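You operate a simulated robot arm through the tools that you are given. There is no shell and no other tool. Be economical: measure what you need, move in short steps, check, and stop when the job is done.

The job below is to be done with a simulated robot arm. You get a single attempt, and the scene is never put back.

TASK
Wipe up the crumbs, fold the red napkin and stand the salt on it.
Fine: crumbs in the white outline; the yellow pad wipes and goes back where it lay; the other napkin stays. Set down upright: salt shaker. What is to be rubbed or washed off counts as gone when no trace of it is left.

Only the result counts: the job must be done as asked and must still hold three seconds after the hand-in. Knocking over, shifting, dropping, spilling or breaking anything else fails it. Flat cloth is picked up by pressing the open fingertips on it (5 to 10 N) and closing them slowly along it; thin cloth reads only 2 to 8 mm in the jaws.

THE ROBOT
A 7-joint arm with a two-finger parallel gripper, fixed in place. Base frame: the origin is at the foot of the arm, x ahead of it, y to its left, z up; the work surface is at about z = 760. Lengths are in mm, angles in degrees, forces in N, time in s.
With the tool pointing down near the work surface it reaches from about 340 to 760 mm from the base axis. Its first joint turns from -115.0 to 115.0 degrees. Payload 3.91 kg.
The tool frame sits at the grasp point between the pads (the TCP): z along the fingers, y along the line on which they close. The tips reach 30 mm beyond it. The gripper opens to 110 mm. The fingers are 20 mm wide and 10 mm thick; the gripper's body (48 by 112 mm) begins 55 mm behind the TCP.
Orientation is that of the tool frame in the base frame, as [roll, pitch, yaw] about the fixed x, y, z axes, in that order (R = Rz(yaw) Ry(pitch) Rx(roll)). With the fingers straight down and closing along the base's y, the tool's x points along the base's -x, its y along +y and its z along -z.

THE INTERFACE
- The arm moves only by the tool servo_tool. Its argument "commands" is a list of rows, each a list of 7 numbers: the shift along the tool's x, y, z in mm, then the turn, a rotation vector about the tool's x, y, z in degrees, then the gripper command, from -1 (shut) to 1 (fully open), values between in proportion. In form: [[dx, dy, dz, wx, wy, wz, fingers], ...]. A call has 1 to 8 rows; each row is the pose to reach, as a shift and turn from the pose commanded when the call began, along the tool's axes at that moment. Each row takes 0.2 s and may step no farther than 50 mm and 8.6 degrees from the row before; otherwise, or with a gripper value out of range, the whole call is refused. A pose out of reach is approached as far as the arm can. The call stops where the force on the tool passes 40 N (or 10 N more than at its start, if that is more) or the arm is blocked; 0.2 s more then pass. The fingers move at their own pace (about 108 mm/s each) and stop on an object; they squeeze with about 26 N. The grip force told is the motor's: it shows also when the fingers shut on nothing. Time passes only in rows, and 0.2 s behind the last, so rows that repeat a pose let the fingers close. The reply holds the time, the measured pose of the TCP, the force on the tool along the base axes, the opening and the grip force, in the units named above and with some noise, with the torque about the TCP (base axes, N m) and any sound that the robot's microphone picked up.
- Cameras (640 x 400 px; columns grow to the right, rows downward): "scene" is fixed at [48.5, 501.5, 1348.3]; the picture's right is [-0.28, -0.96, 0.00], its down [-0.72, 0.21, -0.66] and it looks along [0.64, -0.19, -0.75] (base axes); focal length 248 px, centre (320, 200). "wrist" rides on the gripper at [72, 17, -103] in the tool frame; the picture's right is [-0.23, 0.97, 0.00], its down [-0.76, -0.18, -0.62] and it looks along [-0.61, -0.14, 0.78] (tool axes); focal length 222 px, centre (320, 200). There is no depth. A picture from a camera that has moved, and an enlarged one, comes with that camera's place and axes in the base frame and with its lens.
- snapshot(camera): a new picture of that camera. It takes no simulated time.
- lift_body(by): slides the trunk up (or, below 0, down) by that many mm; the arm rides with it, the base frame stays. It gives what a move gives, with no picture.
- enlarge(camera, box): a new picture of the part [left, top, right, bottom] of that camera's present view, enlarged. It takes no simulated time.
- sign_off(): hands the job in; it is judged then, once.

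Go step by step. Nothing tells you positions but the pictures and the camera data: compare them with the known pose of the tool, close in by small moves and look again before you grip or let go. The budget is 120 turns and 84 pictures, counting those below and the enlarged ones. Unless the task says otherwise, let go and move clear before handing in, and close with one line.

The tools are called after "Request:" as a command line: name --pt "numbers of a row" for each row, then --argument value for the rest, lists and objects as JSON in quotes. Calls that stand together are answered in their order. servo_tool: Moves the arm, as the interface text tells. Its arguments: {"type":"object","properties":{"commands":{"type":"array","items":{"type":"array","items":{"type":"number"}}}},"required":["commands"]} The other tools are called the same way: lift_body (by) slides the trunk up or down; snapshot (camera) takes a picture; enlarge (camera, box) takes an enlarged picture of a part of a camera's view; sign_off () hands the job in.

At the start:

```text
time: 0.0
ee_pos: [312.3, 273.0, 1106.4]
tool_rot: [-180.0, 0.0, 179.9]
force: [-0.5, -0.3, 0.1]
moment: [0.0, 0.03, 0.0]
gripper_width: 110.0
grip_force: 0.0
trunk travel left (down, up): [-700.0, 290.0]
```

scene: 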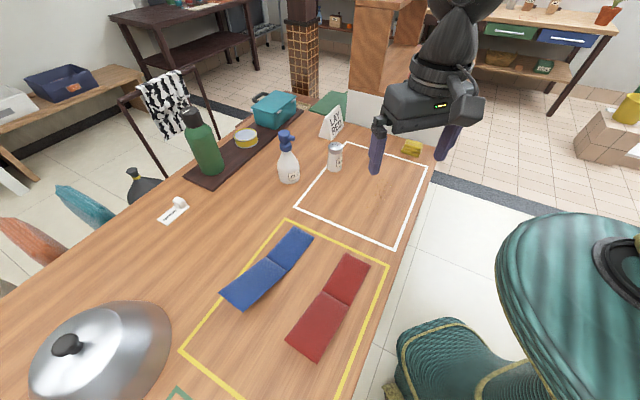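
wrist: 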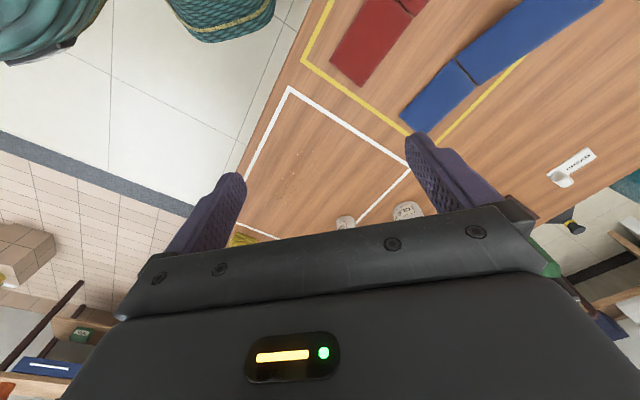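

I see the red napkin nearest the table edge, with crumbs in the white outline, the salt beyond it and the yellow pad at the far right. I'll look closer at the sign, the crumbs, the pad and the napkins first.

Request:
enlarge --camera "scene" --box '[280, 80, 440, 180]'

Request:
enlarge --camera "scene" --box '[290, 140, 440, 250]'

Request:
enlarge --camera "scene" --box '[160, 210, 400, 400]'

Request:
enlarge --camera "scene" --box '[120, 80, 320, 230]'

```text
4.00 times, centred on (360, 130) of scene
camera zoom: at [48.5, 501.5, 1348.3], right [-0.28, -0.96, 0.0], down [-0.72, 0.21, -0.66], along [0.64, -0.19, -0.75], focal length 991 px, centre (160, 480)
```

zoom: 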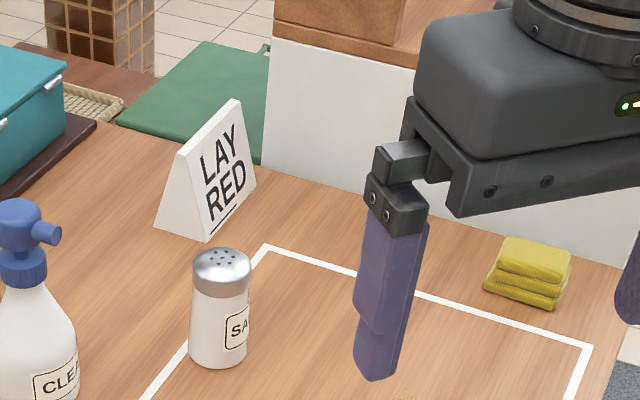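

```text
3.64 times, centred on (365, 195) of scene
camera zoom: at [48.5, 501.5, 1348.3], right [-0.28, -0.96, 0.0], down [-0.72, 0.21, -0.66], along [0.64, -0.19, -0.75], focal length 901 px, centre (156, 218)
```

zoom: 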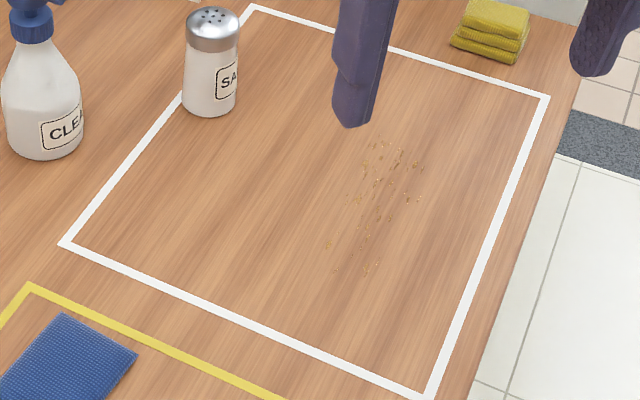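

```text
2.11 times, centred on (280, 305) of scene
camera zoom: at [48.5, 501.5, 1348.3], right [-0.28, -0.96, 0.0], down [-0.72, 0.21, -0.66], along [0.64, -0.19, -0.75], focal length 522 px, centre (404, -21)
```

zoom: 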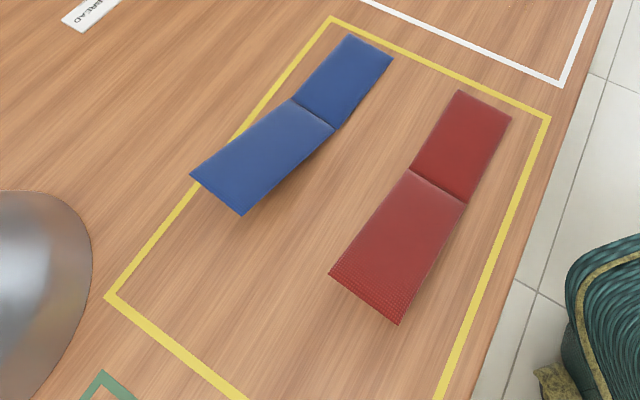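

```text
2.67 times, centred on (220, 155) of scene
camera zoom: at [48.5, 501.5, 1348.3], right [-0.28, -0.96, 0.0], down [-0.72, 0.21, -0.66], along [0.64, -0.19, -0.75], focal length 661 px, centre (587, 320)
```

zoom: 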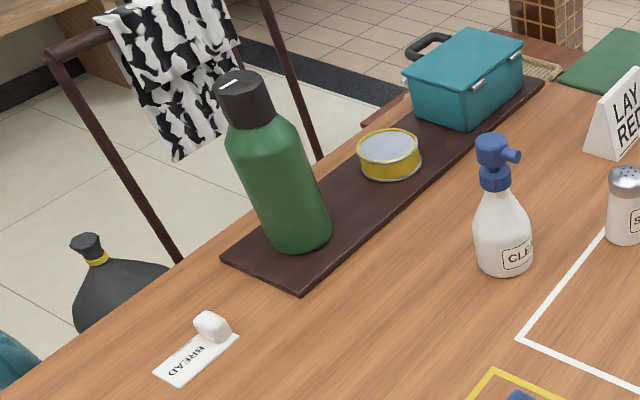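

The crumbs span roughly (445,215) to (585,115). The table is turned 45° and the pad lies near (690,-65). I'll move over the crumbs with the tool turned to yaw 135 and look at the pad from there.

Request:
servo_tool --pt "-35 -27 18 0 0 7.5 1" --pt "-69 -54 35 0 0 15 1" --pt "-104 -81 53 0 0 22.5 1" --pt "-139 -109 71 0 0 30 1" --pt "-173 -136 88 0 0 37.5 1" --pt "-208 -163 106 0 0 45 1"

Request:
snapshot --camera "wrist"

Request:
enlarge --camera "scene" --box '[280, 80, 480, 220]'

```text
time: 1.4
ee_pos: [523.7, 108.6, 1001.7]
tool_rot: [-179.9, -0.1, 134.9]
force: [0.4, -0.3, 0.0]
moment: [0.03, -0.03, -0.01]
gripper_width: 110.1
grip_force: 0.1
trunk travel left (down, up): [-700.0, 290.0]
```

```text
77 pictures are left
camera wrist: at [485.3, 171.6, 1105.6], right [0.85, 0.53, 0.0], down [0.41, -0.67, 0.62], along [0.33, -0.53, -0.78], focal length 222 px, centre (320, 200)
```

wrist: 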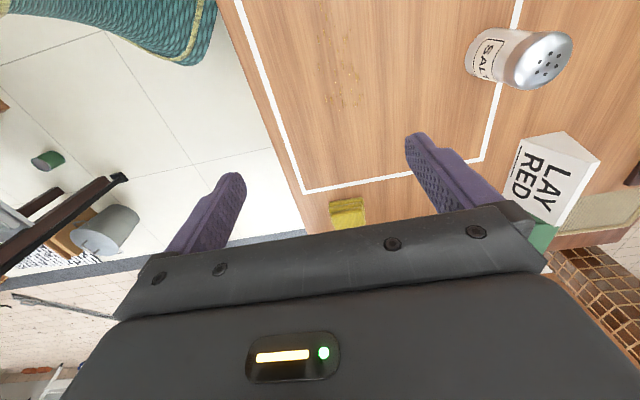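

```text
2.86 times, centred on (380, 150) of scene
camera zoom: at [48.5, 501.5, 1348.3], right [-0.28, -0.96, 0.0], down [-0.72, 0.21, -0.66], along [0.64, -0.19, -0.75], focal length 708 px, centre (149, 343)
```

zoom: 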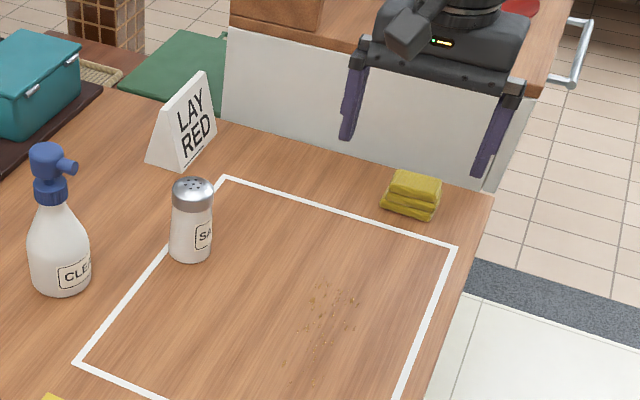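

The pad sits at about (685,-45), aligned with the table. I'll come above it and look again.

Request:
servo_tool --pt "-40 -2 24 0 0 0 1" --pt "-80 -4 48 0 0 0 1" --pt "-121 -6 72 0 0 0 1" --pt "-161 -8 96 0 0 0 1" --pt "-200 -9 120 0 0 0 1"

Request:
snapshot --camera "wrist"

Request:
enlarge --camera "scene" --box '[320, 80, 480, 180]'

```text
time: 2.6
ee_pos: [657.0, -38.4, 880.2]
tool_rot: [-179.9, -0.1, 135.0]
force: [0.5, -0.3, -0.2]
moment: [-0.01, 0.03, 0.0]
gripper_width: 109.7
grip_force: 0.1
trunk travel left (down, up): [-700.0, 290.0]
```

```text
75 pictures are left
camera wrist: at [619.1, 23.1, 983.0], right [0.85, 0.53, 0.0], down [0.41, -0.66, 0.62], along [0.33, -0.53, -0.78], focal length 222 px, centre (320, 200)
```

wrist: 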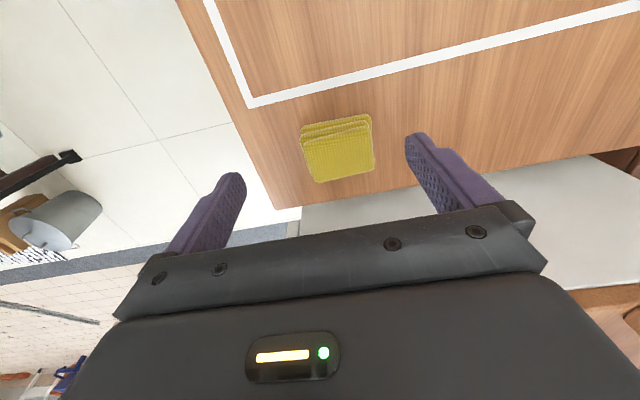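

```text
4.00 times, centred on (400, 130) of scene
camera zoom: at [48.5, 501.5, 1348.3], right [-0.28, -0.96, 0.0], down [-0.72, 0.21, -0.66], along [0.64, -0.19, -0.75], focal length 991 px, centre (0, 480)
```

zoom: 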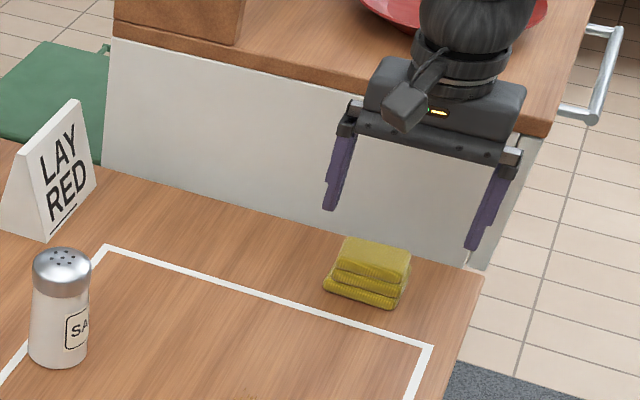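

The pad centre is about (692,-52), 66 mm wide along the closing direction. I'll centre over it and come down partway, then check.

Request:
servo_tool --pt "-34 15 0 0 0 0 1" --pt "-34 15 25 0 0 0 1" --pt "-34 15 45 0 0 0 1"

Request:
snapshot --camera "wrist"

Request:
enlarge --camera "scene" --box '[340, 90, 480, 180]'

```text
time: 3.4
ee_pos: [691.5, -53.1, 835.0]
tool_rot: [180.0, 0.1, 135.0]
force: [0.8, 0.0, 0.0]
moment: [-0.02, -0.03, -0.05]
gripper_width: 110.0
grip_force: 0.0
trunk travel left (down, up): [-700.0, 290.0]
```

```text
73 pictures are left
camera wrist: at [652.2, 9.5, 938.5], right [0.85, 0.53, 0.0], down [0.41, -0.66, 0.62], along [0.33, -0.53, -0.78], focal length 222 px, centre (320, 200)
```

wrist: 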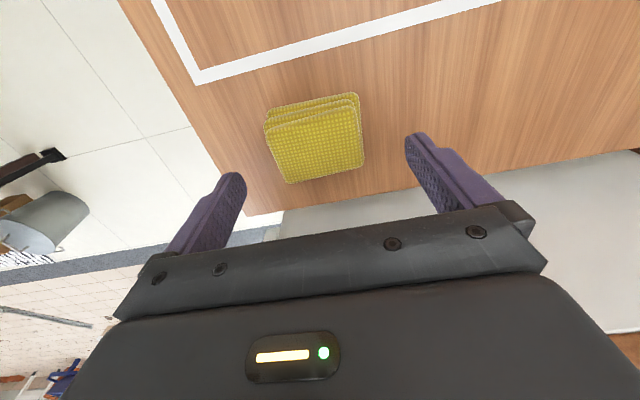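

```text
4.44 times, centred on (410, 135) of scene
camera zoom: at [48.5, 501.5, 1348.3], right [-0.28, -0.96, 0.0], down [-0.72, 0.21, -0.66], along [0.64, -0.19, -0.75], focal length 1102 px, centre (-80, 489)
```

zoom: 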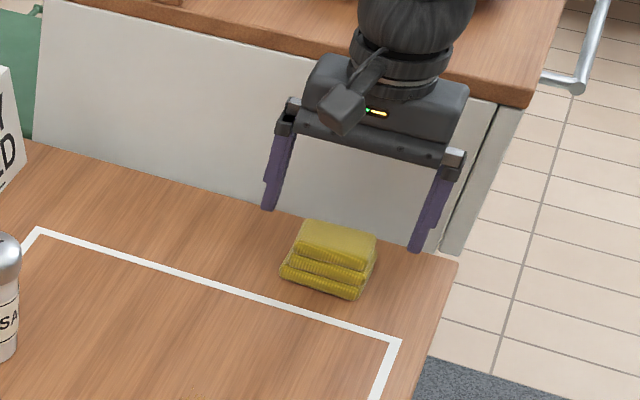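

The pad is centred between the fingers. I'm going down to TCP z≈797 and closing.

Request:
servo_tool --pt "0 0 19 0 0 0 1" --pt "0 0 38 0 0 0 1" --pt "0 0 38 0 0 0 1"

Request:
servo_tool --pt "0 0 0 0 0 0 0.4" --pt "0 0 0 0 0 0 0.2" --pt "0 0 0 0 0 0 -0.2" --pt "0 0 0 0 0 0 -1" --pt "0 0 0 0 0 0 -1"

Request:
enlarge --camera "scene" --box '[340, 90, 480, 180]'

```text
time: 4.2
ee_pos: [690.8, -52.1, 796.9]
tool_rot: [180.0, 0.1, 135.1]
force: [0.9, -0.2, -0.1]
moment: [0.0, 0.03, 0.01]
gripper_width: 109.7
grip_force: 0.1
trunk travel left (down, up): [-700.0, 290.0]
```

```text
time: 5.4
ee_pos: [691.8, -52.1, 797.6]
tool_rot: [-180.0, 0.1, 135.0]
force: [0.9, -0.2, -0.2]
moment: [0.0, -0.01, 0.0]
gripper_width: 69.5
grip_force: 26.7
trunk travel left (down, up): [-700.0, 290.0]
```

```text
4.44 times, centred on (410, 135) of scene
camera zoom: at [48.5, 501.5, 1348.3], right [-0.28, -0.96, 0.0], down [-0.72, 0.21, -0.66], along [0.64, -0.19, -0.75], focal length 1102 px, centre (-80, 489)
```

zoom: 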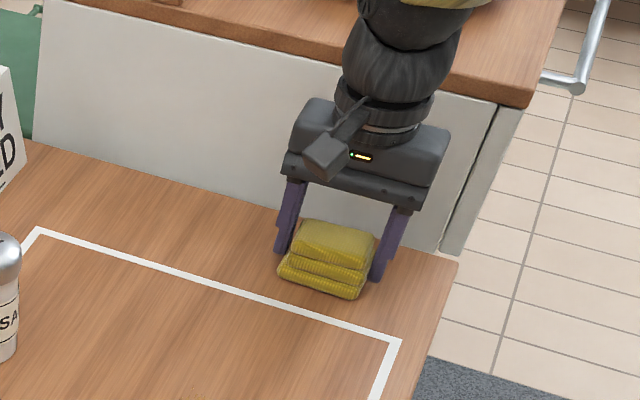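

The pad is held at 69.5 mm. I'll lift it and carry it just before the far end of the crumbs, u≈365 in table axes.

Request:
servo_tool --pt "0 0 -20 0 0 0 -1" --pt "0 0 -40 0 0 0 -1" --pt "40 3 -40 0 0 0 -1" --pt "80 5 -40 0 0 0 -1" --pt "120 6 -40 0 0 0 -1" --pt "160 7 -40 0 0 0 -1" --pt "160 7 -40 0 0 0 -1"

Request:
snapshot --camera "scene"

Request:
snapshot --camera "wrist"

```text
time: 7.0
ee_pos: [582.7, 65.3, 836.1]
tool_rot: [180.0, 0.0, 135.0]
force: [0.3, -0.3, 0.8]
moment: [-0.04, -0.02, 0.02]
gripper_width: 69.0
grip_force: 26.0
trunk travel left (down, up): [-700.0, 290.0]
```

```text
70 pictures are left
```

scene: 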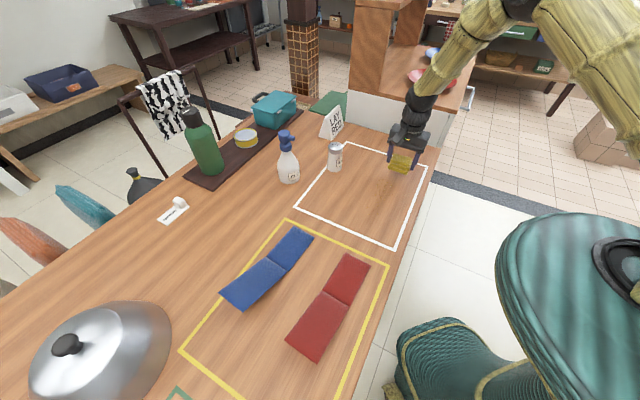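

```text
69 pictures are left
camera wrist: at [543.8, 128.4, 940.2], right [0.85, 0.53, 0.0], down [0.41, -0.66, 0.62], along [0.33, -0.53, -0.78], focal length 222 px, centre (320, 200)
```

wrist: 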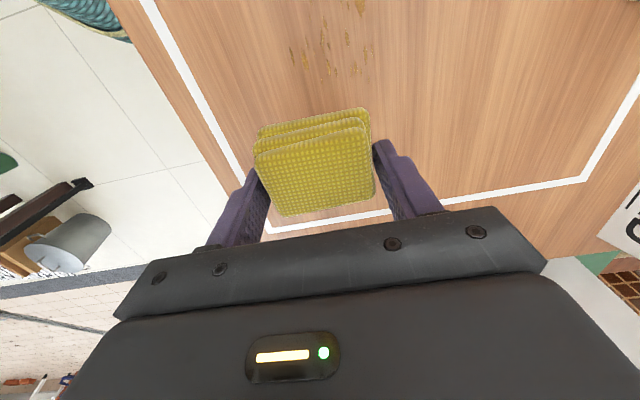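

The crumbs span w≈452–506, so two passes will cover them. I'm lowering the pad gently onto the table.

Request:
servo_tool --pt "0 3 20 0 0 0 -1" --pt "0 3 34 0 0 0 -1" --pt "0 3 38 0 0 0 -1" --pt "0 3 40 0 0 0 -1" --pt "0 3 40 0 0 0 -1"

```text
time: 8.2
ee_pos: [583.4, 68.2, 798.2]
tool_rot: [-180.0, 0.0, 135.1]
force: [0.3, 0.1, -1.1]
moment: [0.01, -0.05, 0.01]
gripper_width: 69.4
grip_force: 26.2
trunk travel left (down, up): [-700.0, 290.0]
```

Request:
servo_tool --pt "0 0 1 0 0 0 -1" --pt "0 0 2 0 0 0 -1" --pt "0 0 2 0 0 0 -1"

```text
time: 9.0
ee_pos: [583.8, 67.5, 797.6]
tool_rot: [179.9, 0.1, 135.0]
force: [0.5, 0.7, 12.5]
moment: [-0.06, 0.3, -0.01]
gripper_width: 69.2
grip_force: 25.8
trunk travel left (down, up): [-700.0, 290.0]
```

I have contact at 12 N. First pass now, sweeping along −u.

Request:
servo_tool --pt "29 0 0 0 0 0 -1" --pt "58 0 0 0 0 0 -1" --pt "87 0 0 0 0 0 -1" --pt "116 0 0 0 0 0 -1" --pt "145 0 0 0 0 0 -1" --pt "174 0 0 0 0 0 -1" --pt "203 0 0 0 0 0 -1" --pt "230 0 0 0 0 0 -1"

Request:
enlarge --camera "scene" --box '[290, 130, 440, 250]'

```text
time: 10.8
ee_pos: [420.1, 231.0, 797.4]
tool_rot: [-179.9, -0.1, 135.0]
force: [1.3, -1.2, 10.9]
moment: [0.1, -0.2, -0.06]
gripper_width: 69.3
grip_force: 26.1
trunk travel left (down, up): [-700.0, 290.0]
```

```text
3.33 times, centred on (365, 190) of scene
camera zoom: at [48.5, 501.5, 1348.3], right [-0.28, -0.96, 0.0], down [-0.72, 0.21, -0.66], along [0.64, -0.19, -0.75], focal length 826 px, centre (170, 233)
```

zoom: 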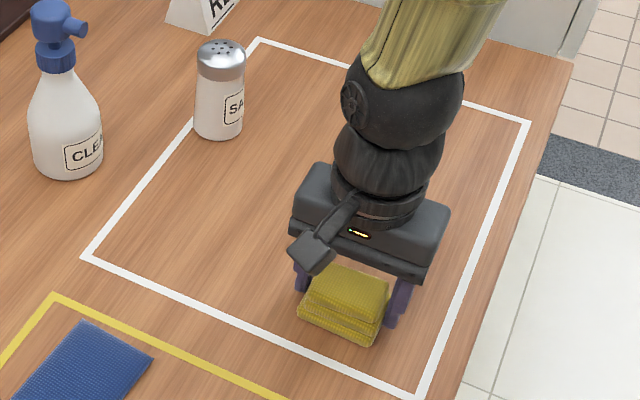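

The force held steady. I'll shift 32 mm over and sweep back.

Request:
servo_tool --pt "0 32 0 0 0 0 -1" --pt "-33 32 0 0 0 0 -1" --pt "-66 32 0 0 0 0 -1" --pt "-99 32 0 0 0 0 -1" --pt "-132 32 0 0 0 0 -1" --pt "-165 32 0 0 0 0 -1" --pt "-198 32 0 0 0 0 -1" --pt "-230 32 0 0 0 0 -1"

Request:
enlarge --camera "scene" --box '[290, 130, 440, 250]'

Request:
snapshot --camera "wrist"

```text
time: 12.6
ee_pos: [605.6, 92.2, 797.7]
tool_rot: [179.8, 0.1, 135.0]
force: [-2.5, 4.5, 14.4]
moment: [0.11, 0.19, -0.08]
gripper_width: 69.1
grip_force: 25.7
trunk travel left (down, up): [-700.0, 290.0]
```

```text
3.33 times, centred on (365, 190) of scene
camera zoom: at [48.5, 501.5, 1348.3], right [-0.28, -0.96, 0.0], down [-0.72, 0.21, -0.66], along [0.64, -0.19, -0.75], focal length 826 px, centre (170, 233)
```

zoom: 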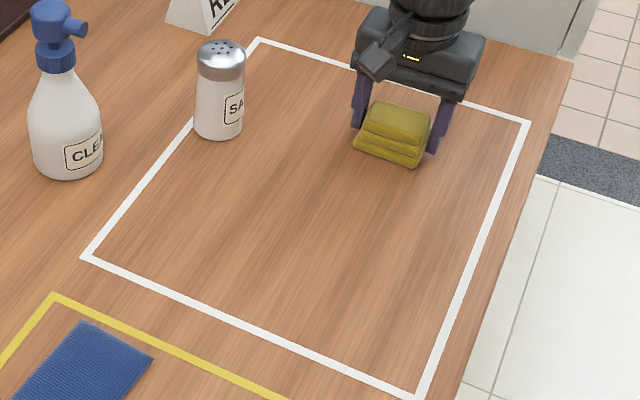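

```text
66 pictures are left
camera wrist: at [566.5, 155.0, 901.0], right [0.85, 0.53, 0.0], down [0.41, -0.66, 0.62], along [0.33, -0.53, -0.78], focal length 222 px, centre (320, 200)
```

wrist: 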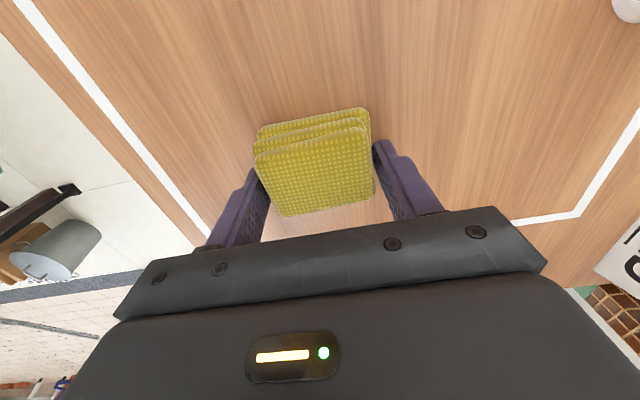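

The crumbs look gone, but I'll zoom in to check for traces.

Request:
enlarge --camera "scene" --box '[350, 165, 422, 210]'

Request:
enlarge --camera "scene" --box '[335, 195, 407, 240]'

```text
8.89 times, centred on (386, 188) of scene
camera zoom: at [48.5, 501.5, 1348.3], right [-0.28, -0.96, 0.0], down [-0.72, 0.21, -0.66], along [0.64, -0.19, -0.75], focal length 2203 px, centre (-267, 311)
```

zoom: 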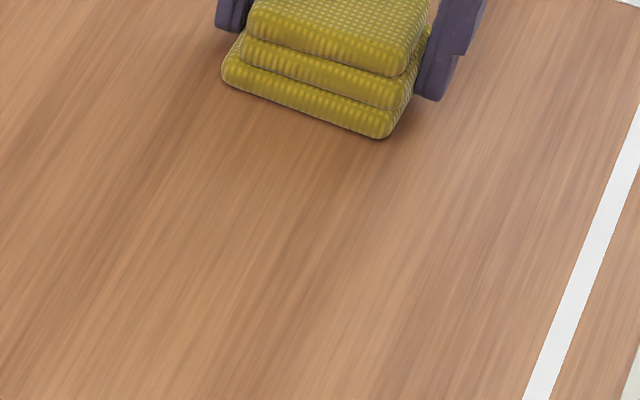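

```text
8.89 times, centred on (371, 218) of scene
camera zoom: at [48.5, 501.5, 1348.3], right [-0.28, -0.96, 0.0], down [-0.72, 0.21, -0.66], along [0.64, -0.19, -0.75], focal length 2203 px, centre (-133, 44)
```

zoom: 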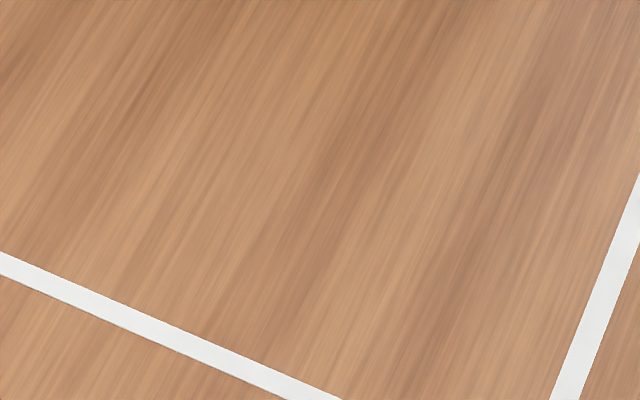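

It's clean. I'll carry the pad back above its original place.

Request:
servo_tool --pt "0 0 -20 0 0 0 -1" --pt "0 0 -40 0 0 0 -1" --pt "-40 -10 -40 0 0 0 -1" --pt "-80 -20 -40 0 0 0 -1" --pt "-120 -30 -40 0 0 0 -1" --pt "-163 -41 -40 0 0 0 -1" --pt "-163 -41 -40 0 0 0 -1"

```text
time: 14.2
ee_pos: [692.8, -53.2, 834.1]
tool_rot: [180.0, 0.0, 135.0]
force: [-0.4, 0.6, -0.1]
moment: [0.0, 0.0, -0.01]
gripper_width: 69.1
grip_force: 26.3
trunk travel left (down, up): [-700.0, 290.0]
```

Request:
servo_tool --pt "1 0 18 0 0 0 -1" --pt "1 0 32 0 0 0 -1" --pt "1 0 37 0 0 0 -1" --pt "1 0 37 0 0 0 -1"

```text
time: 15.2
ee_pos: [691.8, -52.5, 799.4]
tool_rot: [180.0, -0.1, 135.0]
force: [0.4, -0.3, -0.4]
moment: [0.02, 0.03, 0.0]
gripper_width: 69.2
grip_force: 26.3
trunk travel left (down, up): [-700.0, 290.0]
```

Request:
servo_tool --pt "0 0 1 0 0 0 -1" --pt "0 0 2 0 0 0 -1" --pt "0 0 2 0 0 0 -1"

```text
time: 16.0
ee_pos: [692.7, -51.4, 797.4]
tool_rot: [-180.0, 0.1, 135.0]
force: [-1.1, 1.0, 0.8]
moment: [-0.02, -0.01, 0.01]
gripper_width: 69.2
grip_force: 26.5
trunk travel left (down, up): [-700.0, 290.0]
```

The pad is at its original height and place with light contact. I'll open the fingers and rise.

Request:
servo_tool --pt "0 0 0 0 0 0 0.35" --pt "0 0 0 0 0 0 0.7" --pt "0 0 0 0 0 0 1" --pt "0 0 0 0 0 0 1" --pt "0 0 -40 0 0 0 1" --pt "0 0 -80 0 0 0 1" --pt "0 0 -120 0 0 0 1"

Request:
enlarge --camera "scene" --box '[320, 80, 480, 180]'

```text
time: 17.6
ee_pos: [693.0, -51.3, 917.0]
tool_rot: [180.0, 0.0, 135.0]
force: [-0.1, 0.7, -0.5]
moment: [0.02, -0.02, 0.01]
gripper_width: 110.1
grip_force: 0.0
trunk travel left (down, up): [-700.0, 290.0]
```

```text
4.00 times, centred on (400, 130) of scene
camera zoom: at [48.5, 501.5, 1348.3], right [-0.28, -0.96, 0.0], down [-0.72, 0.21, -0.66], along [0.64, -0.19, -0.75], focal length 991 px, centre (0, 480)
```

zoom: 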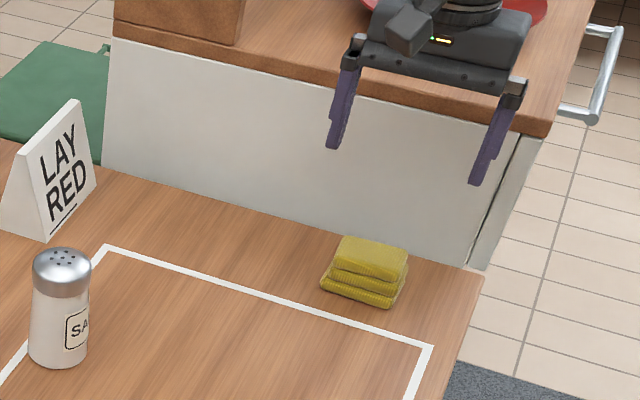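

The pad is back within about 3 mm. Next I'll travel along −u over the red napkin, keeping high, to see how it lies.

Request:
servo_tool --pt "48 0 -5 0 0 0 1" --pt "96 0 -10 0 0 0 1" --pt "144 0 -15 0 0 0 1" --pt "192 0 -20 0 0 0 1" --pt "240 0 -25 0 0 0 1" --pt "288 0 -30 0 0 0 1" --pt "336 0 -33 0 0 0 1" --pt "384 0 -33 0 0 0 1"

Request:
servo_tool --pt "43 0 0 0 0 0 1" --pt "86 0 0 0 0 0 1" --pt "129 0 0 0 0 0 1" --pt "172 0 0 0 0 0 1" --pt "215 0 0 0 0 0 1" --pt "258 0 0 0 0 0 1" --pt "300 0 0 0 0 0 1"

Request:
snapshot --camera "wrist"

Request:
snapshot --camera "scene"

```text
time: 19.4
ee_pos: [421.7, 219.8, 949.5]
tool_rot: [180.0, 0.0, 135.0]
force: [-0.3, -0.1, 0.1]
moment: [0.0, 0.0, -0.01]
gripper_width: 110.0
grip_force: 0.0
trunk travel left (down, up): [-700.0, 290.0]
```

```text
time: 21.0
ee_pos: [209.5, 432.9, 951.7]
tool_rot: [-180.0, 0.0, 135.0]
force: [0.7, 0.3, 0.7]
moment: [0.0, -0.03, -0.02]
gripper_width: 109.8
grip_force: 0.0
trunk travel left (down, up): [-700.0, 290.0]
```

```text
62 pictures are left
camera wrist: at [169.9, 494.9, 1054.8], right [0.85, 0.53, 0.0], down [0.41, -0.66, 0.62], along [0.33, -0.53, -0.78], focal length 222 px, centre (320, 200)
```

wrist: 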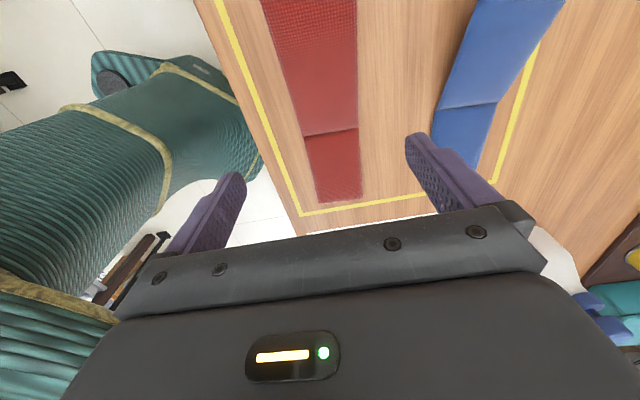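

```text
61 pictures are left
```

scene: 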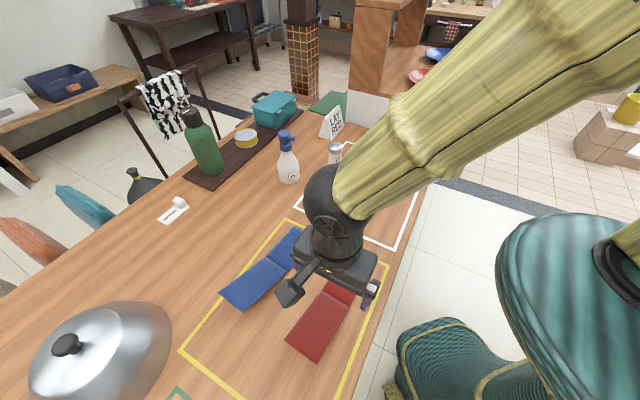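

Request:
servo_tool --pt "40 5 0 0 0 0 1" --pt "80 10 0 0 0 0 1" --pt "120 15 0 0 0 0 1"

Request:
snapshot --camera "wrist"

Request:
enlarge --camera "scene" --box '[270, 240, 400, 370]'

```text
time: 21.8
ee_pos: [136.1, 527.6, 949.4]
tool_rot: [-179.9, -0.1, 135.0]
force: [-0.5, 0.5, 0.0]
moment: [0.03, 0.01, 0.02]
gripper_width: 109.9
grip_force: 0.0
trunk travel left (down, up): [-700.0, 290.0]
```

```text
60 pictures are left
camera wrist: at [97.7, 590.2, 1054.6], right [0.85, 0.53, 0.0], down [0.41, -0.66, 0.62], along [0.33, -0.53, -0.78], focal length 222 px, centre (320, 200)
```

wrist: 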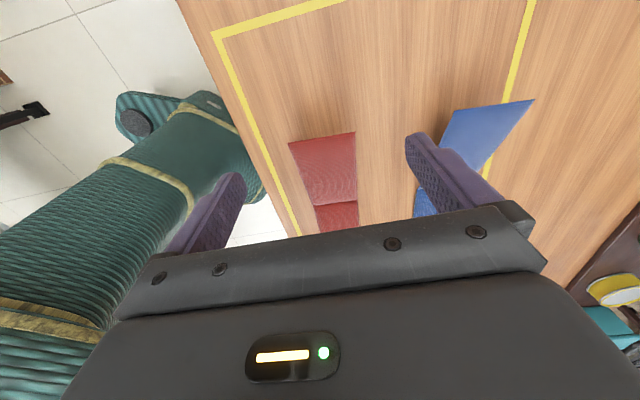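

```text
3.08 times, centred on (335, 305) of scene
camera zoom: at [48.5, 501.5, 1348.3], right [-0.28, -0.96, 0.0], down [-0.72, 0.21, -0.66], along [0.64, -0.19, -0.75], focal length 763 px, centre (274, -123)
```

zoom: 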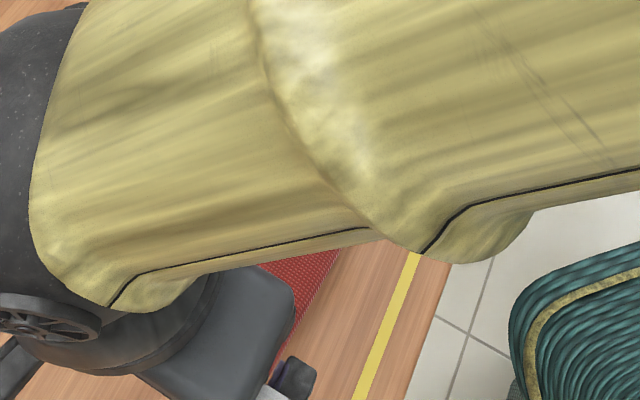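

The napkin's near half seems to slope up at roughly 24°, with its free end raised to z≈820 at (124,480)–(172,530). I'll enlarge to verify this.

Request:
enlarge --camera "wrist" --box '[270, 100, 410, 240]'

```text
2.86 times, centred on (340, 170) of wrist
camera zoom: at [97.7, 590.2, 1054.6], right [0.85, 0.53, 0.0], down [0.41, -0.66, 0.62], along [0.33, -0.53, -0.78], focal length 635 px, centre (263, 286)
```

zoom: 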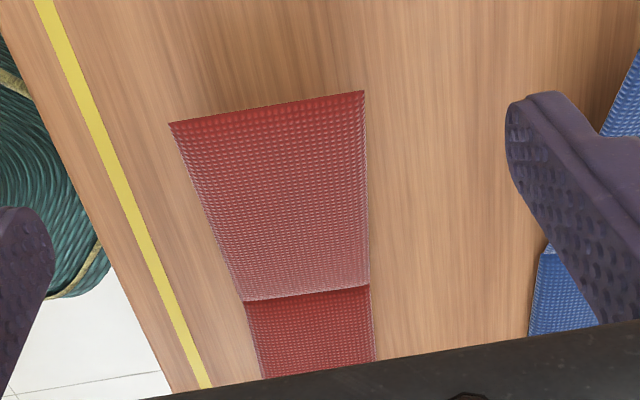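

The free end is confirmed at z≈824, with the hinge at u≈-110, so the flap is a stiff, sloped panel. I'll tilt the tool 45° into a two-finger fork behind the free end, slip it under and flip the flap over.

Request:
servo_tool --pt "10 -2 0 0 -7.5 0 -0.27" --pt "20 -4 0 0 -15 0 -0.27" --pt "30 -6 0 0 -22.5 0 -0.27" --pt "40 -8 0 0 -30 0 -0.27" --pt "48 -8 0 0 -37.5 0 -0.27" --pt "53 -8 0 0 -45 0 -0.27" --pt "53 -8 0 0 -45 0 -0.27"

Request:
snapshot --camera "wrist"

Request:
snapshot --camera "scene"

```text
time: 23.4
ee_pos: [92.2, 558.7, 951.0]
tool_rot: [-180.0, 45.2, 134.9]
force: [0.2, 0.6, -0.5]
moment: [-0.01, 0.01, -0.03]
gripper_width: 40.1
grip_force: 0.1
trunk travel left (down, up): [-700.0, 290.0]
```

```text
57 pictures are left
camera wrist: at [16.8, 658.2, 972.4], right [0.8, 0.57, 0.16], down [-0.06, -0.19, 0.98], along [0.59, -0.8, -0.12], focal length 222 px, centre (320, 200)
```

wrist: 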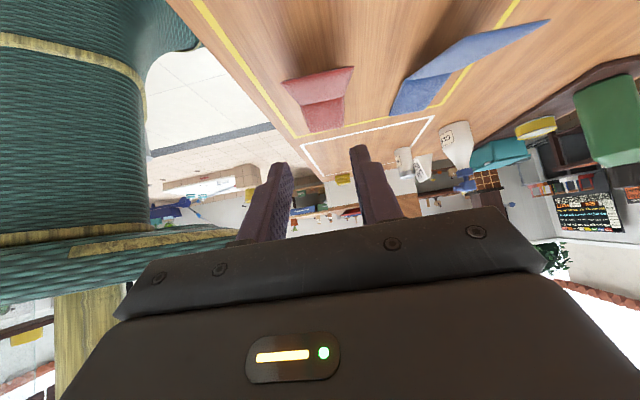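

```text
56 pictures are left
```

scene: 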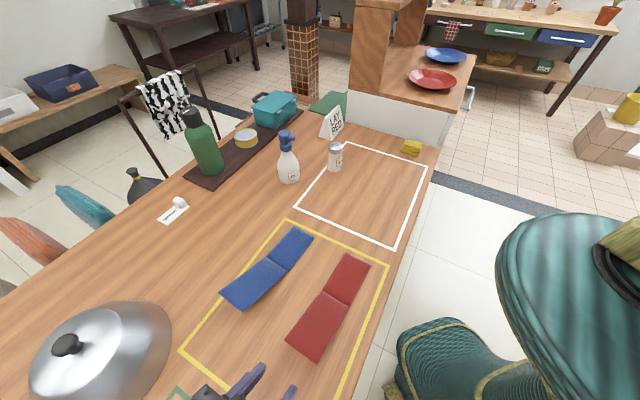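

The tilt is reached. I'll inspect the napkin from this low angle.

Request:
enlarge --camera "wrist" --box '[260, 40, 400, 140]'

```text
4.00 times, centred on (330, 90) of wrist
camera zoom: at [16.8, 658.2, 972.4], right [0.8, 0.57, 0.16], down [-0.06, -0.19, 0.98], along [0.59, -0.8, -0.12], focal length 888 px, centre (280, 640)
```

zoom: 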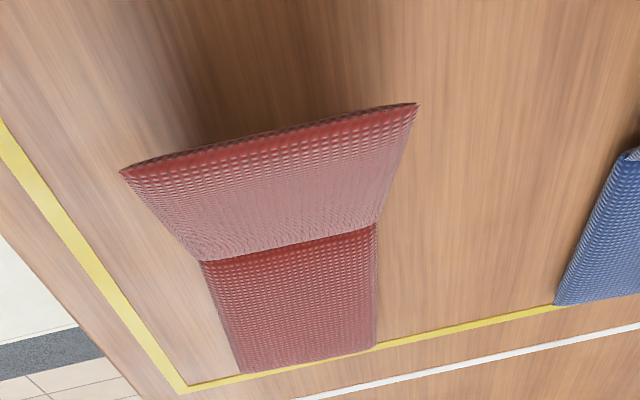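

The free edge centre is at u≈-253, w≈464, z≈826. I'll lower the fork behind it and look again before sliding under.

Request:
servo_tool --pt "27 1 27 0 0 0 -0.27" --pt "54 2 54 0 0 0 -0.27" --pt "81 3 81 0 0 0 -0.27" --pt "95 3 95 0 0 0 -0.27" --pt "106 3 106 0 0 0 -0.27" --pt "106 3 106 0 0 0 -0.27"

Request:
snapshot --camera "wrist"

Request:
enlarge --camera "scene" --box '[200, 240, 400, 400]'

```text
time: 24.8
ee_pos: [93.4, 561.2, 799.4]
tool_rot: [179.9, 45.0, 134.9]
force: [0.0, 0.2, 0.1]
moment: [0.01, 0.01, -0.03]
gripper_width: 40.4
grip_force: 0.0
trunk travel left (down, up): [-700.0, 290.0]
```

```text
54 pictures are left
camera wrist: at [18.2, 660.4, 822.7], right [0.8, 0.57, 0.16], down [-0.06, -0.19, 0.98], along [0.59, -0.79, -0.12], focal length 222 px, centre (320, 200)
```

wrist: 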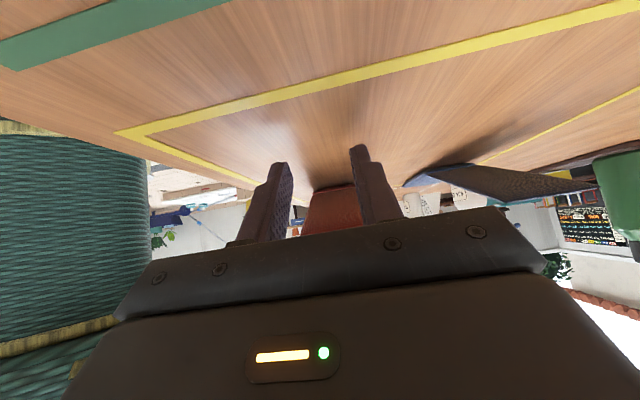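

```text
2.50 times, centred on (300, 320) of scene
camera zoom: at [48.5, 501.5, 1348.3], right [-0.28, -0.96, 0.0], down [-0.72, 0.21, -0.66], along [0.64, -0.19, -0.75], focal length 620 px, centre (370, -100)
```

zoom: 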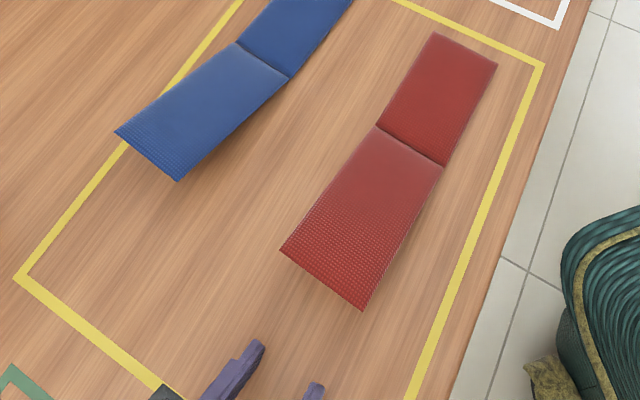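

The fork is level with the flap's underside and centred on it. Sliding it in.

Request:
servo_tool --pt "-14 0 14 0 0 0 -0.27" --pt "-28 0 28 0 0 0 -0.27" --pt "-42 0 42 0 0 0 -0.27" --pt "-54 0 54 0 0 0 -0.27" --pt "-54 0 54 0 0 0 -0.27"

Request:
enlarge --camera "scene" --box '[200, 240, 400, 400]'

Request:
enlarge --camera "wrist" --box '[200, 80, 460, 260]'

```text
time: 26.0
ee_pos: [147.1, 506.7, 801.7]
tool_rot: [-180.0, 45.0, 135.0]
force: [0.0, 1.1, 0.1]
moment: [-0.03, 0.02, -0.01]
gripper_width: 40.1
grip_force: 0.1
trunk travel left (down, up): [-700.0, 290.0]
```

```text
2.50 times, centred on (300, 320) of scene
camera zoom: at [48.5, 501.5, 1348.3], right [-0.28, -0.96, 0.0], down [-0.72, 0.21, -0.66], along [0.64, -0.19, -0.75], focal length 620 px, centre (370, -100)
```

zoom: 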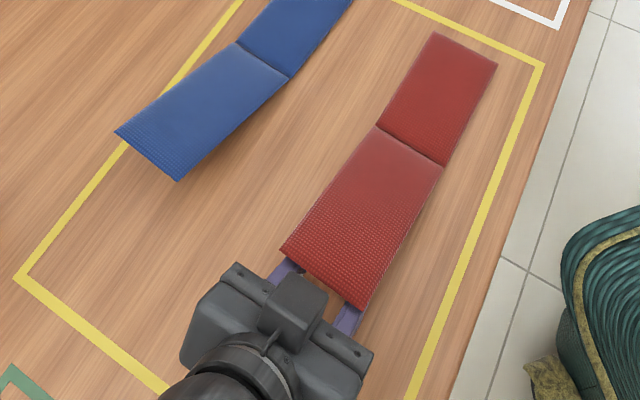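

```text
2.22 times, centred on (330, 170) of wrist
camera zoom: at [72.5, 606.1, 823.9], right [0.8, 0.58, 0.16], down [-0.06, -0.2, 0.98], along [0.59, -0.79, -0.12], focal length 494 px, centre (298, 267)
```

zoom: 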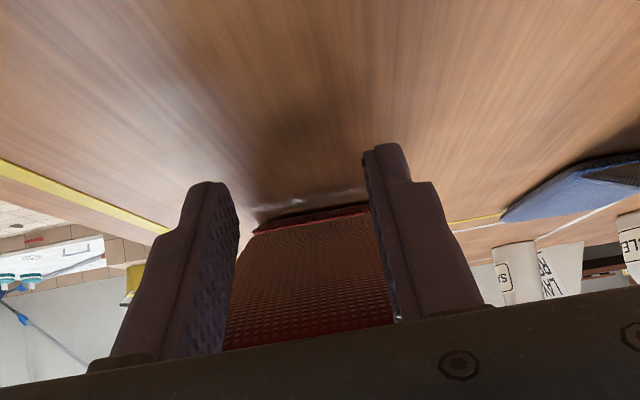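

Both fingers are under the flap. I'll raise it along its arc to about 45°.

Request:
servo_tool --pt "-7 0 -7 0 0 0 -0.27" --pt "-16 0 -13 0 0 0 -0.27" --pt "-26 0 -15 0 0 0 -0.27" --pt "-35 0 -16 0 0 0 -0.27" --pt "-44 0 -16 0 0 0 -0.27" --pt "-53 0 -17 0 0 0 -0.27" --pt "-62 0 -17 0 0 0 -0.27"

Request:
enlarge --camera "scene" --box '[200, 240, 400, 400]'

Request:
snapshot --camera "wrist"

```text
time: 27.6
ee_pos: [170.3, 483.8, 854.8]
tool_rot: [-180.0, 45.0, 135.1]
force: [-0.3, -0.3, -0.1]
moment: [0.0, 0.02, 0.02]
gripper_width: 40.3
grip_force: 0.0
trunk travel left (down, up): [-700.0, 290.0]
```

```text
2.50 times, centred on (300, 320) of scene
camera zoom: at [48.5, 501.5, 1348.3], right [-0.28, -0.96, 0.0], down [-0.72, 0.21, -0.66], along [0.64, -0.19, -0.75], focal length 620 px, centre (370, -100)
```

zoom: 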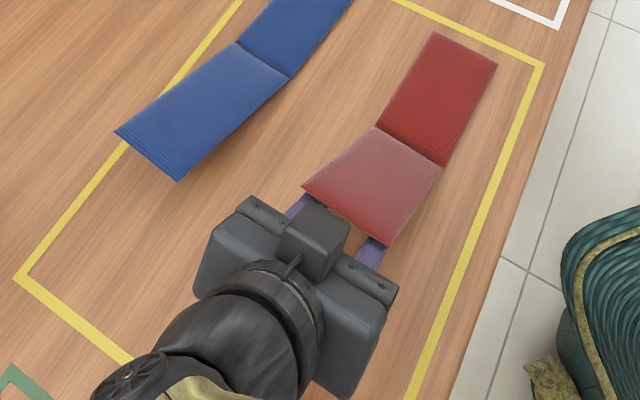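

```text
49 pictures are left
camera wrist: at [95.3, 583.8, 878.7], right [0.8, 0.57, 0.16], down [-0.06, -0.19, 0.98], along [0.59, -0.79, -0.12], focal length 222 px, centre (320, 200)
```

wrist: 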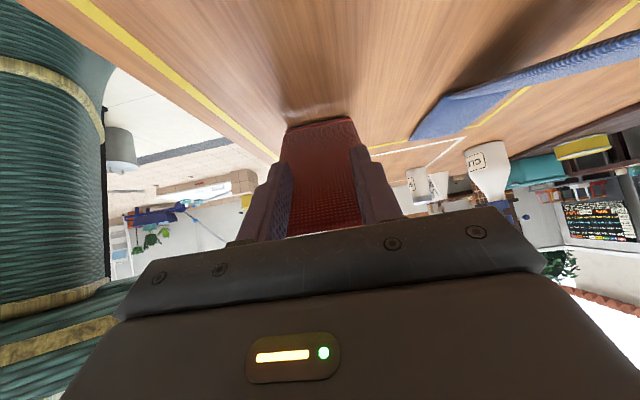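

The flap swings freely with almost no force. I'll continue past vertical, pushing with the fingertips.

Request:
servo_tool --pt "-25 0 -3.5 0 0 0 -0.27" --pt "-40 0 1 0 0 0 -0.27" --pt "-55 0 6 0 0 0 -0.27" --pt "-64 0 11 0 0 0 -0.27" --pt "-73 0 16 0 0 0 -0.27" --pt "-81 0 23 0 0 0 -0.27" --pt "-89 0 30 0 0 0 -0.27"

Request:
enlarge --camera "scene" --box '[200, 200, 400, 360]'

```text
time: 29.2
ee_pos: [230.5, 424.5, 897.5]
tool_rot: [180.0, 45.0, 135.0]
force: [0.5, -0.3, -0.6]
moment: [-0.02, -0.01, 0.01]
gripper_width: 40.1
grip_force: 0.1
trunk travel left (down, up): [-700.0, 290.0]
```

```text
2.50 times, centred on (300, 280) of scene
camera zoom: at [48.5, 501.5, 1348.3], right [-0.28, -0.96, 0.0], down [-0.72, 0.21, -0.66], along [0.64, -0.19, -0.75], focal length 620 px, centre (370, 0)
```

zoom: 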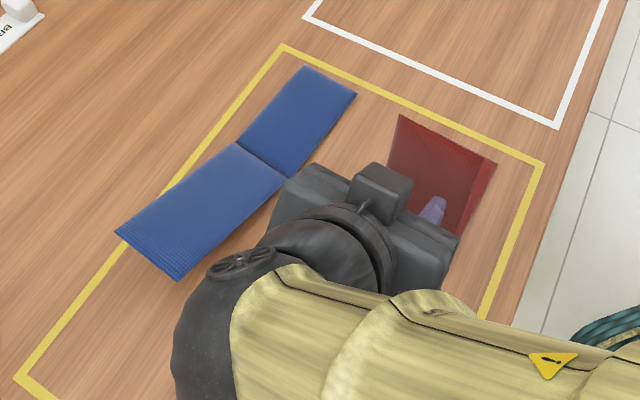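

It's about vertical. I'll keep pushing over and down the far side.

Request:
servo_tool --pt "-14 0 16 0 0 0 -0.27" --pt "-23 0 33 0 0 0 -0.27" --pt "-30 0 53 0 0 0 -0.27" --pt "-34 0 73 0 0 0 -0.27" --pt "-34 0 84 0 0 0 -0.27" --pt "-34 0 95 0 0 0 -0.27" --pt "-30 0 115 0 0 0 -0.27"

Request:
enlarge --camera "scene" --box '[200, 200, 400, 360]'

Request:
snapshot --camera "wrist"

```text
time: 30.8
ee_pos: [303.3, 352.7, 837.2]
tool_rot: [180.0, 45.0, 134.9]
force: [-0.2, 0.0, 0.2]
moment: [0.02, 0.0, 0.05]
gripper_width: 40.3
grip_force: 0.0
trunk travel left (down, up): [-700.0, 290.0]
```

```text
2.50 times, centred on (300, 280) of scene
camera zoom: at [48.5, 501.5, 1348.3], right [-0.28, -0.96, 0.0], down [-0.72, 0.21, -0.66], along [0.64, -0.19, -0.75], focal length 620 px, centre (370, 0)
```

zoom: 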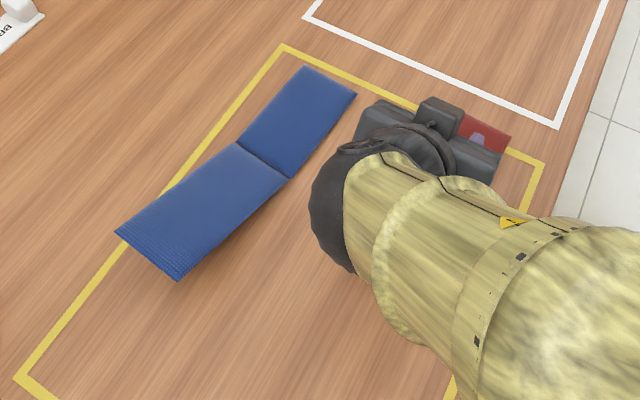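

```text
46 pictures are left
camera wrist: at [227.6, 452.0, 859.4], right [0.8, 0.57, 0.16], down [-0.06, -0.19, 0.98], along [0.59, -0.79, -0.12], focal length 222 px, centre (320, 200)
```

wrist: 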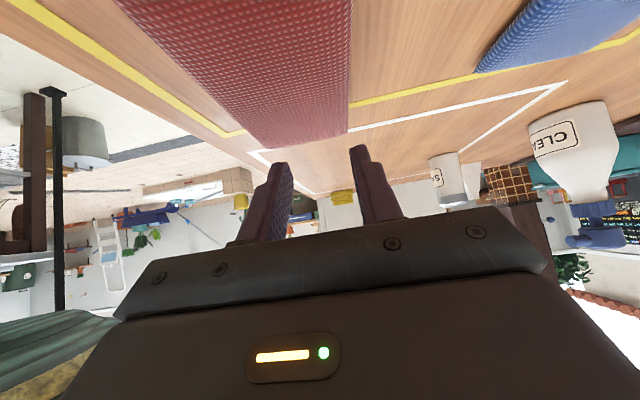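

The flap has gone over. I'll rise, straighten the tool and look at how it rests.

Request:
servo_tool --pt "-14 0 -14 0 0 0 -0.27" --pt "-28 0 -28 0 7.5 0 -0.27" --pt "-40 0 -56 0 15 0 -0.27" --pt "-50 0 -80 0 22.5 0 -0.27" --pt "-60 0 -100 0 30 0 -0.27" --pt "-60 0 -115 0 37.5 0 -0.27" --pt "-60 0 -130 0 45 0 -0.27"

Request:
servo_tool --pt "40 0 0 0 0 0 -0.27" --pt "80 0 0 0 0 0 -0.27" --pt "120 0 0 0 0 0 -0.27" --pt "120 0 0 0 0 0 -0.27"

Request:
snapshot --camera "wrist"

Request:
enlarge --camera "scene" --box '[270, 200, 430, 320]'

```text
time: 32.4
ee_pos: [265.8, 387.1, 971.6]
tool_rot: [180.0, 0.0, 135.0]
force: [-0.3, -0.3, 0.3]
moment: [0.04, -0.02, -0.02]
gripper_width: 40.1
grip_force: 0.0
trunk travel left (down, up): [-700.0, 290.0]
```

```text
time: 33.4
ee_pos: [182.9, 473.4, 970.4]
tool_rot: [180.0, 0.0, 135.0]
force: [-0.8, 0.0, 0.1]
moment: [0.0, -0.01, 0.01]
gripper_width: 40.3
grip_force: 0.1
trunk travel left (down, up): [-700.0, 290.0]
```

```text
45 pictures are left
camera wrist: at [144.2, 536.3, 1075.5], right [0.85, 0.53, 0.0], down [0.41, -0.66, 0.62], along [0.33, -0.53, -0.78], focal length 222 px, centre (320, 200)
```

wrist: 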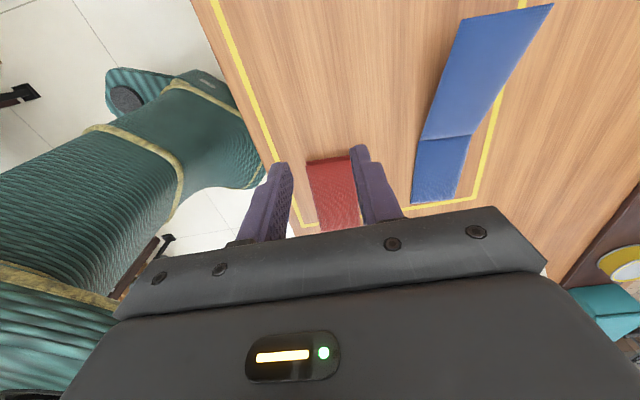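

```text
3.33 times, centred on (350, 260) of scene
camera zoom: at [48.5, 501.5, 1348.3], right [-0.28, -0.96, 0.0], down [-0.72, 0.21, -0.66], along [0.64, -0.19, -0.75], focal length 826 px, centre (220, 0)
```

zoom: 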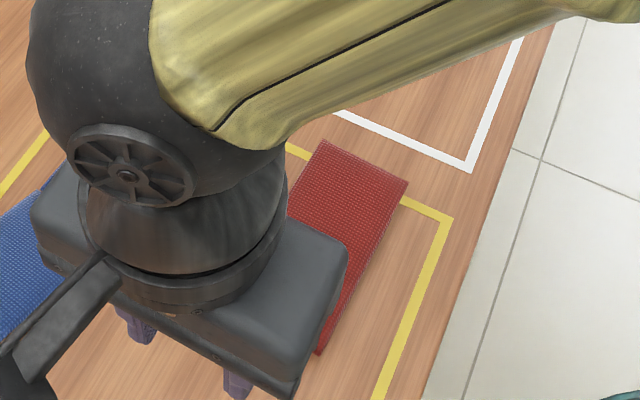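

It's folded over. I'll move away toward the salt and check the fold in a clear view.

Request:
servo_tool --pt "-48 0 0 0 0 0 0" --pt "-96 0 0 0 0 0 0.5" --pt "-144 0 0 0 0 0 1" --pt "-192 0 0 0 0 0 1" --pt "-240 0 0 0 0 0 1" --pt "-288 0 0 0 0 0 1" --pt "-336 0 0 0 0 0 1" --pt "-384 0 0 0 0 0 1"

Request:
enlarge --camera "scene" --box '[200, 200, 420, 340]'

Request:
snapshot --camera "wrist"

```text
time: 35.2
ee_pos: [455.1, 199.7, 971.4]
tool_rot: [-180.0, -0.1, 135.0]
force: [1.3, 0.5, -0.3]
moment: [-0.03, 0.01, -0.03]
gripper_width: 110.0
grip_force: 0.0
trunk travel left (down, up): [-700.0, 290.0]
```

```text
2.86 times, centred on (310, 270) of scene
camera zoom: at [48.5, 501.5, 1348.3], right [-0.28, -0.96, 0.0], down [-0.72, 0.21, -0.66], along [0.64, -0.19, -0.75], focal length 708 px, centre (349, 0)
```

zoom: 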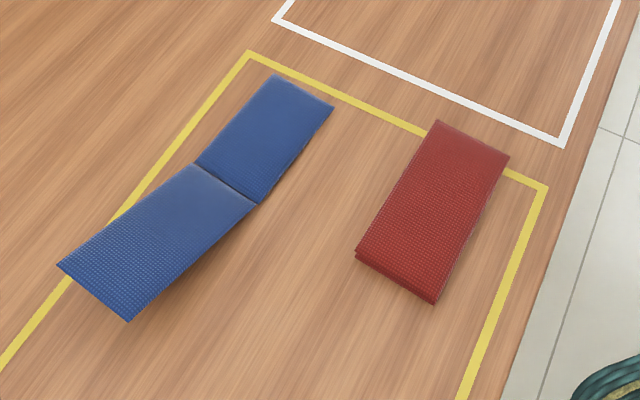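

```text
42 pictures are left
camera wrist: at [416.4, 262.3, 1075.9], right [0.85, 0.53, 0.0], down [0.41, -0.66, 0.62], along [0.33, -0.53, -0.78], focal length 222 px, centre (320, 200)
```

wrist: 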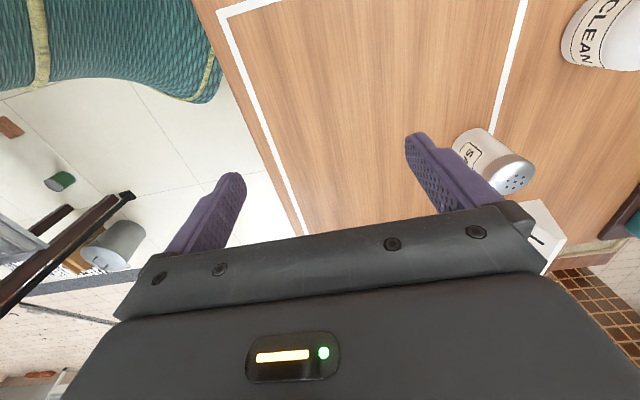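

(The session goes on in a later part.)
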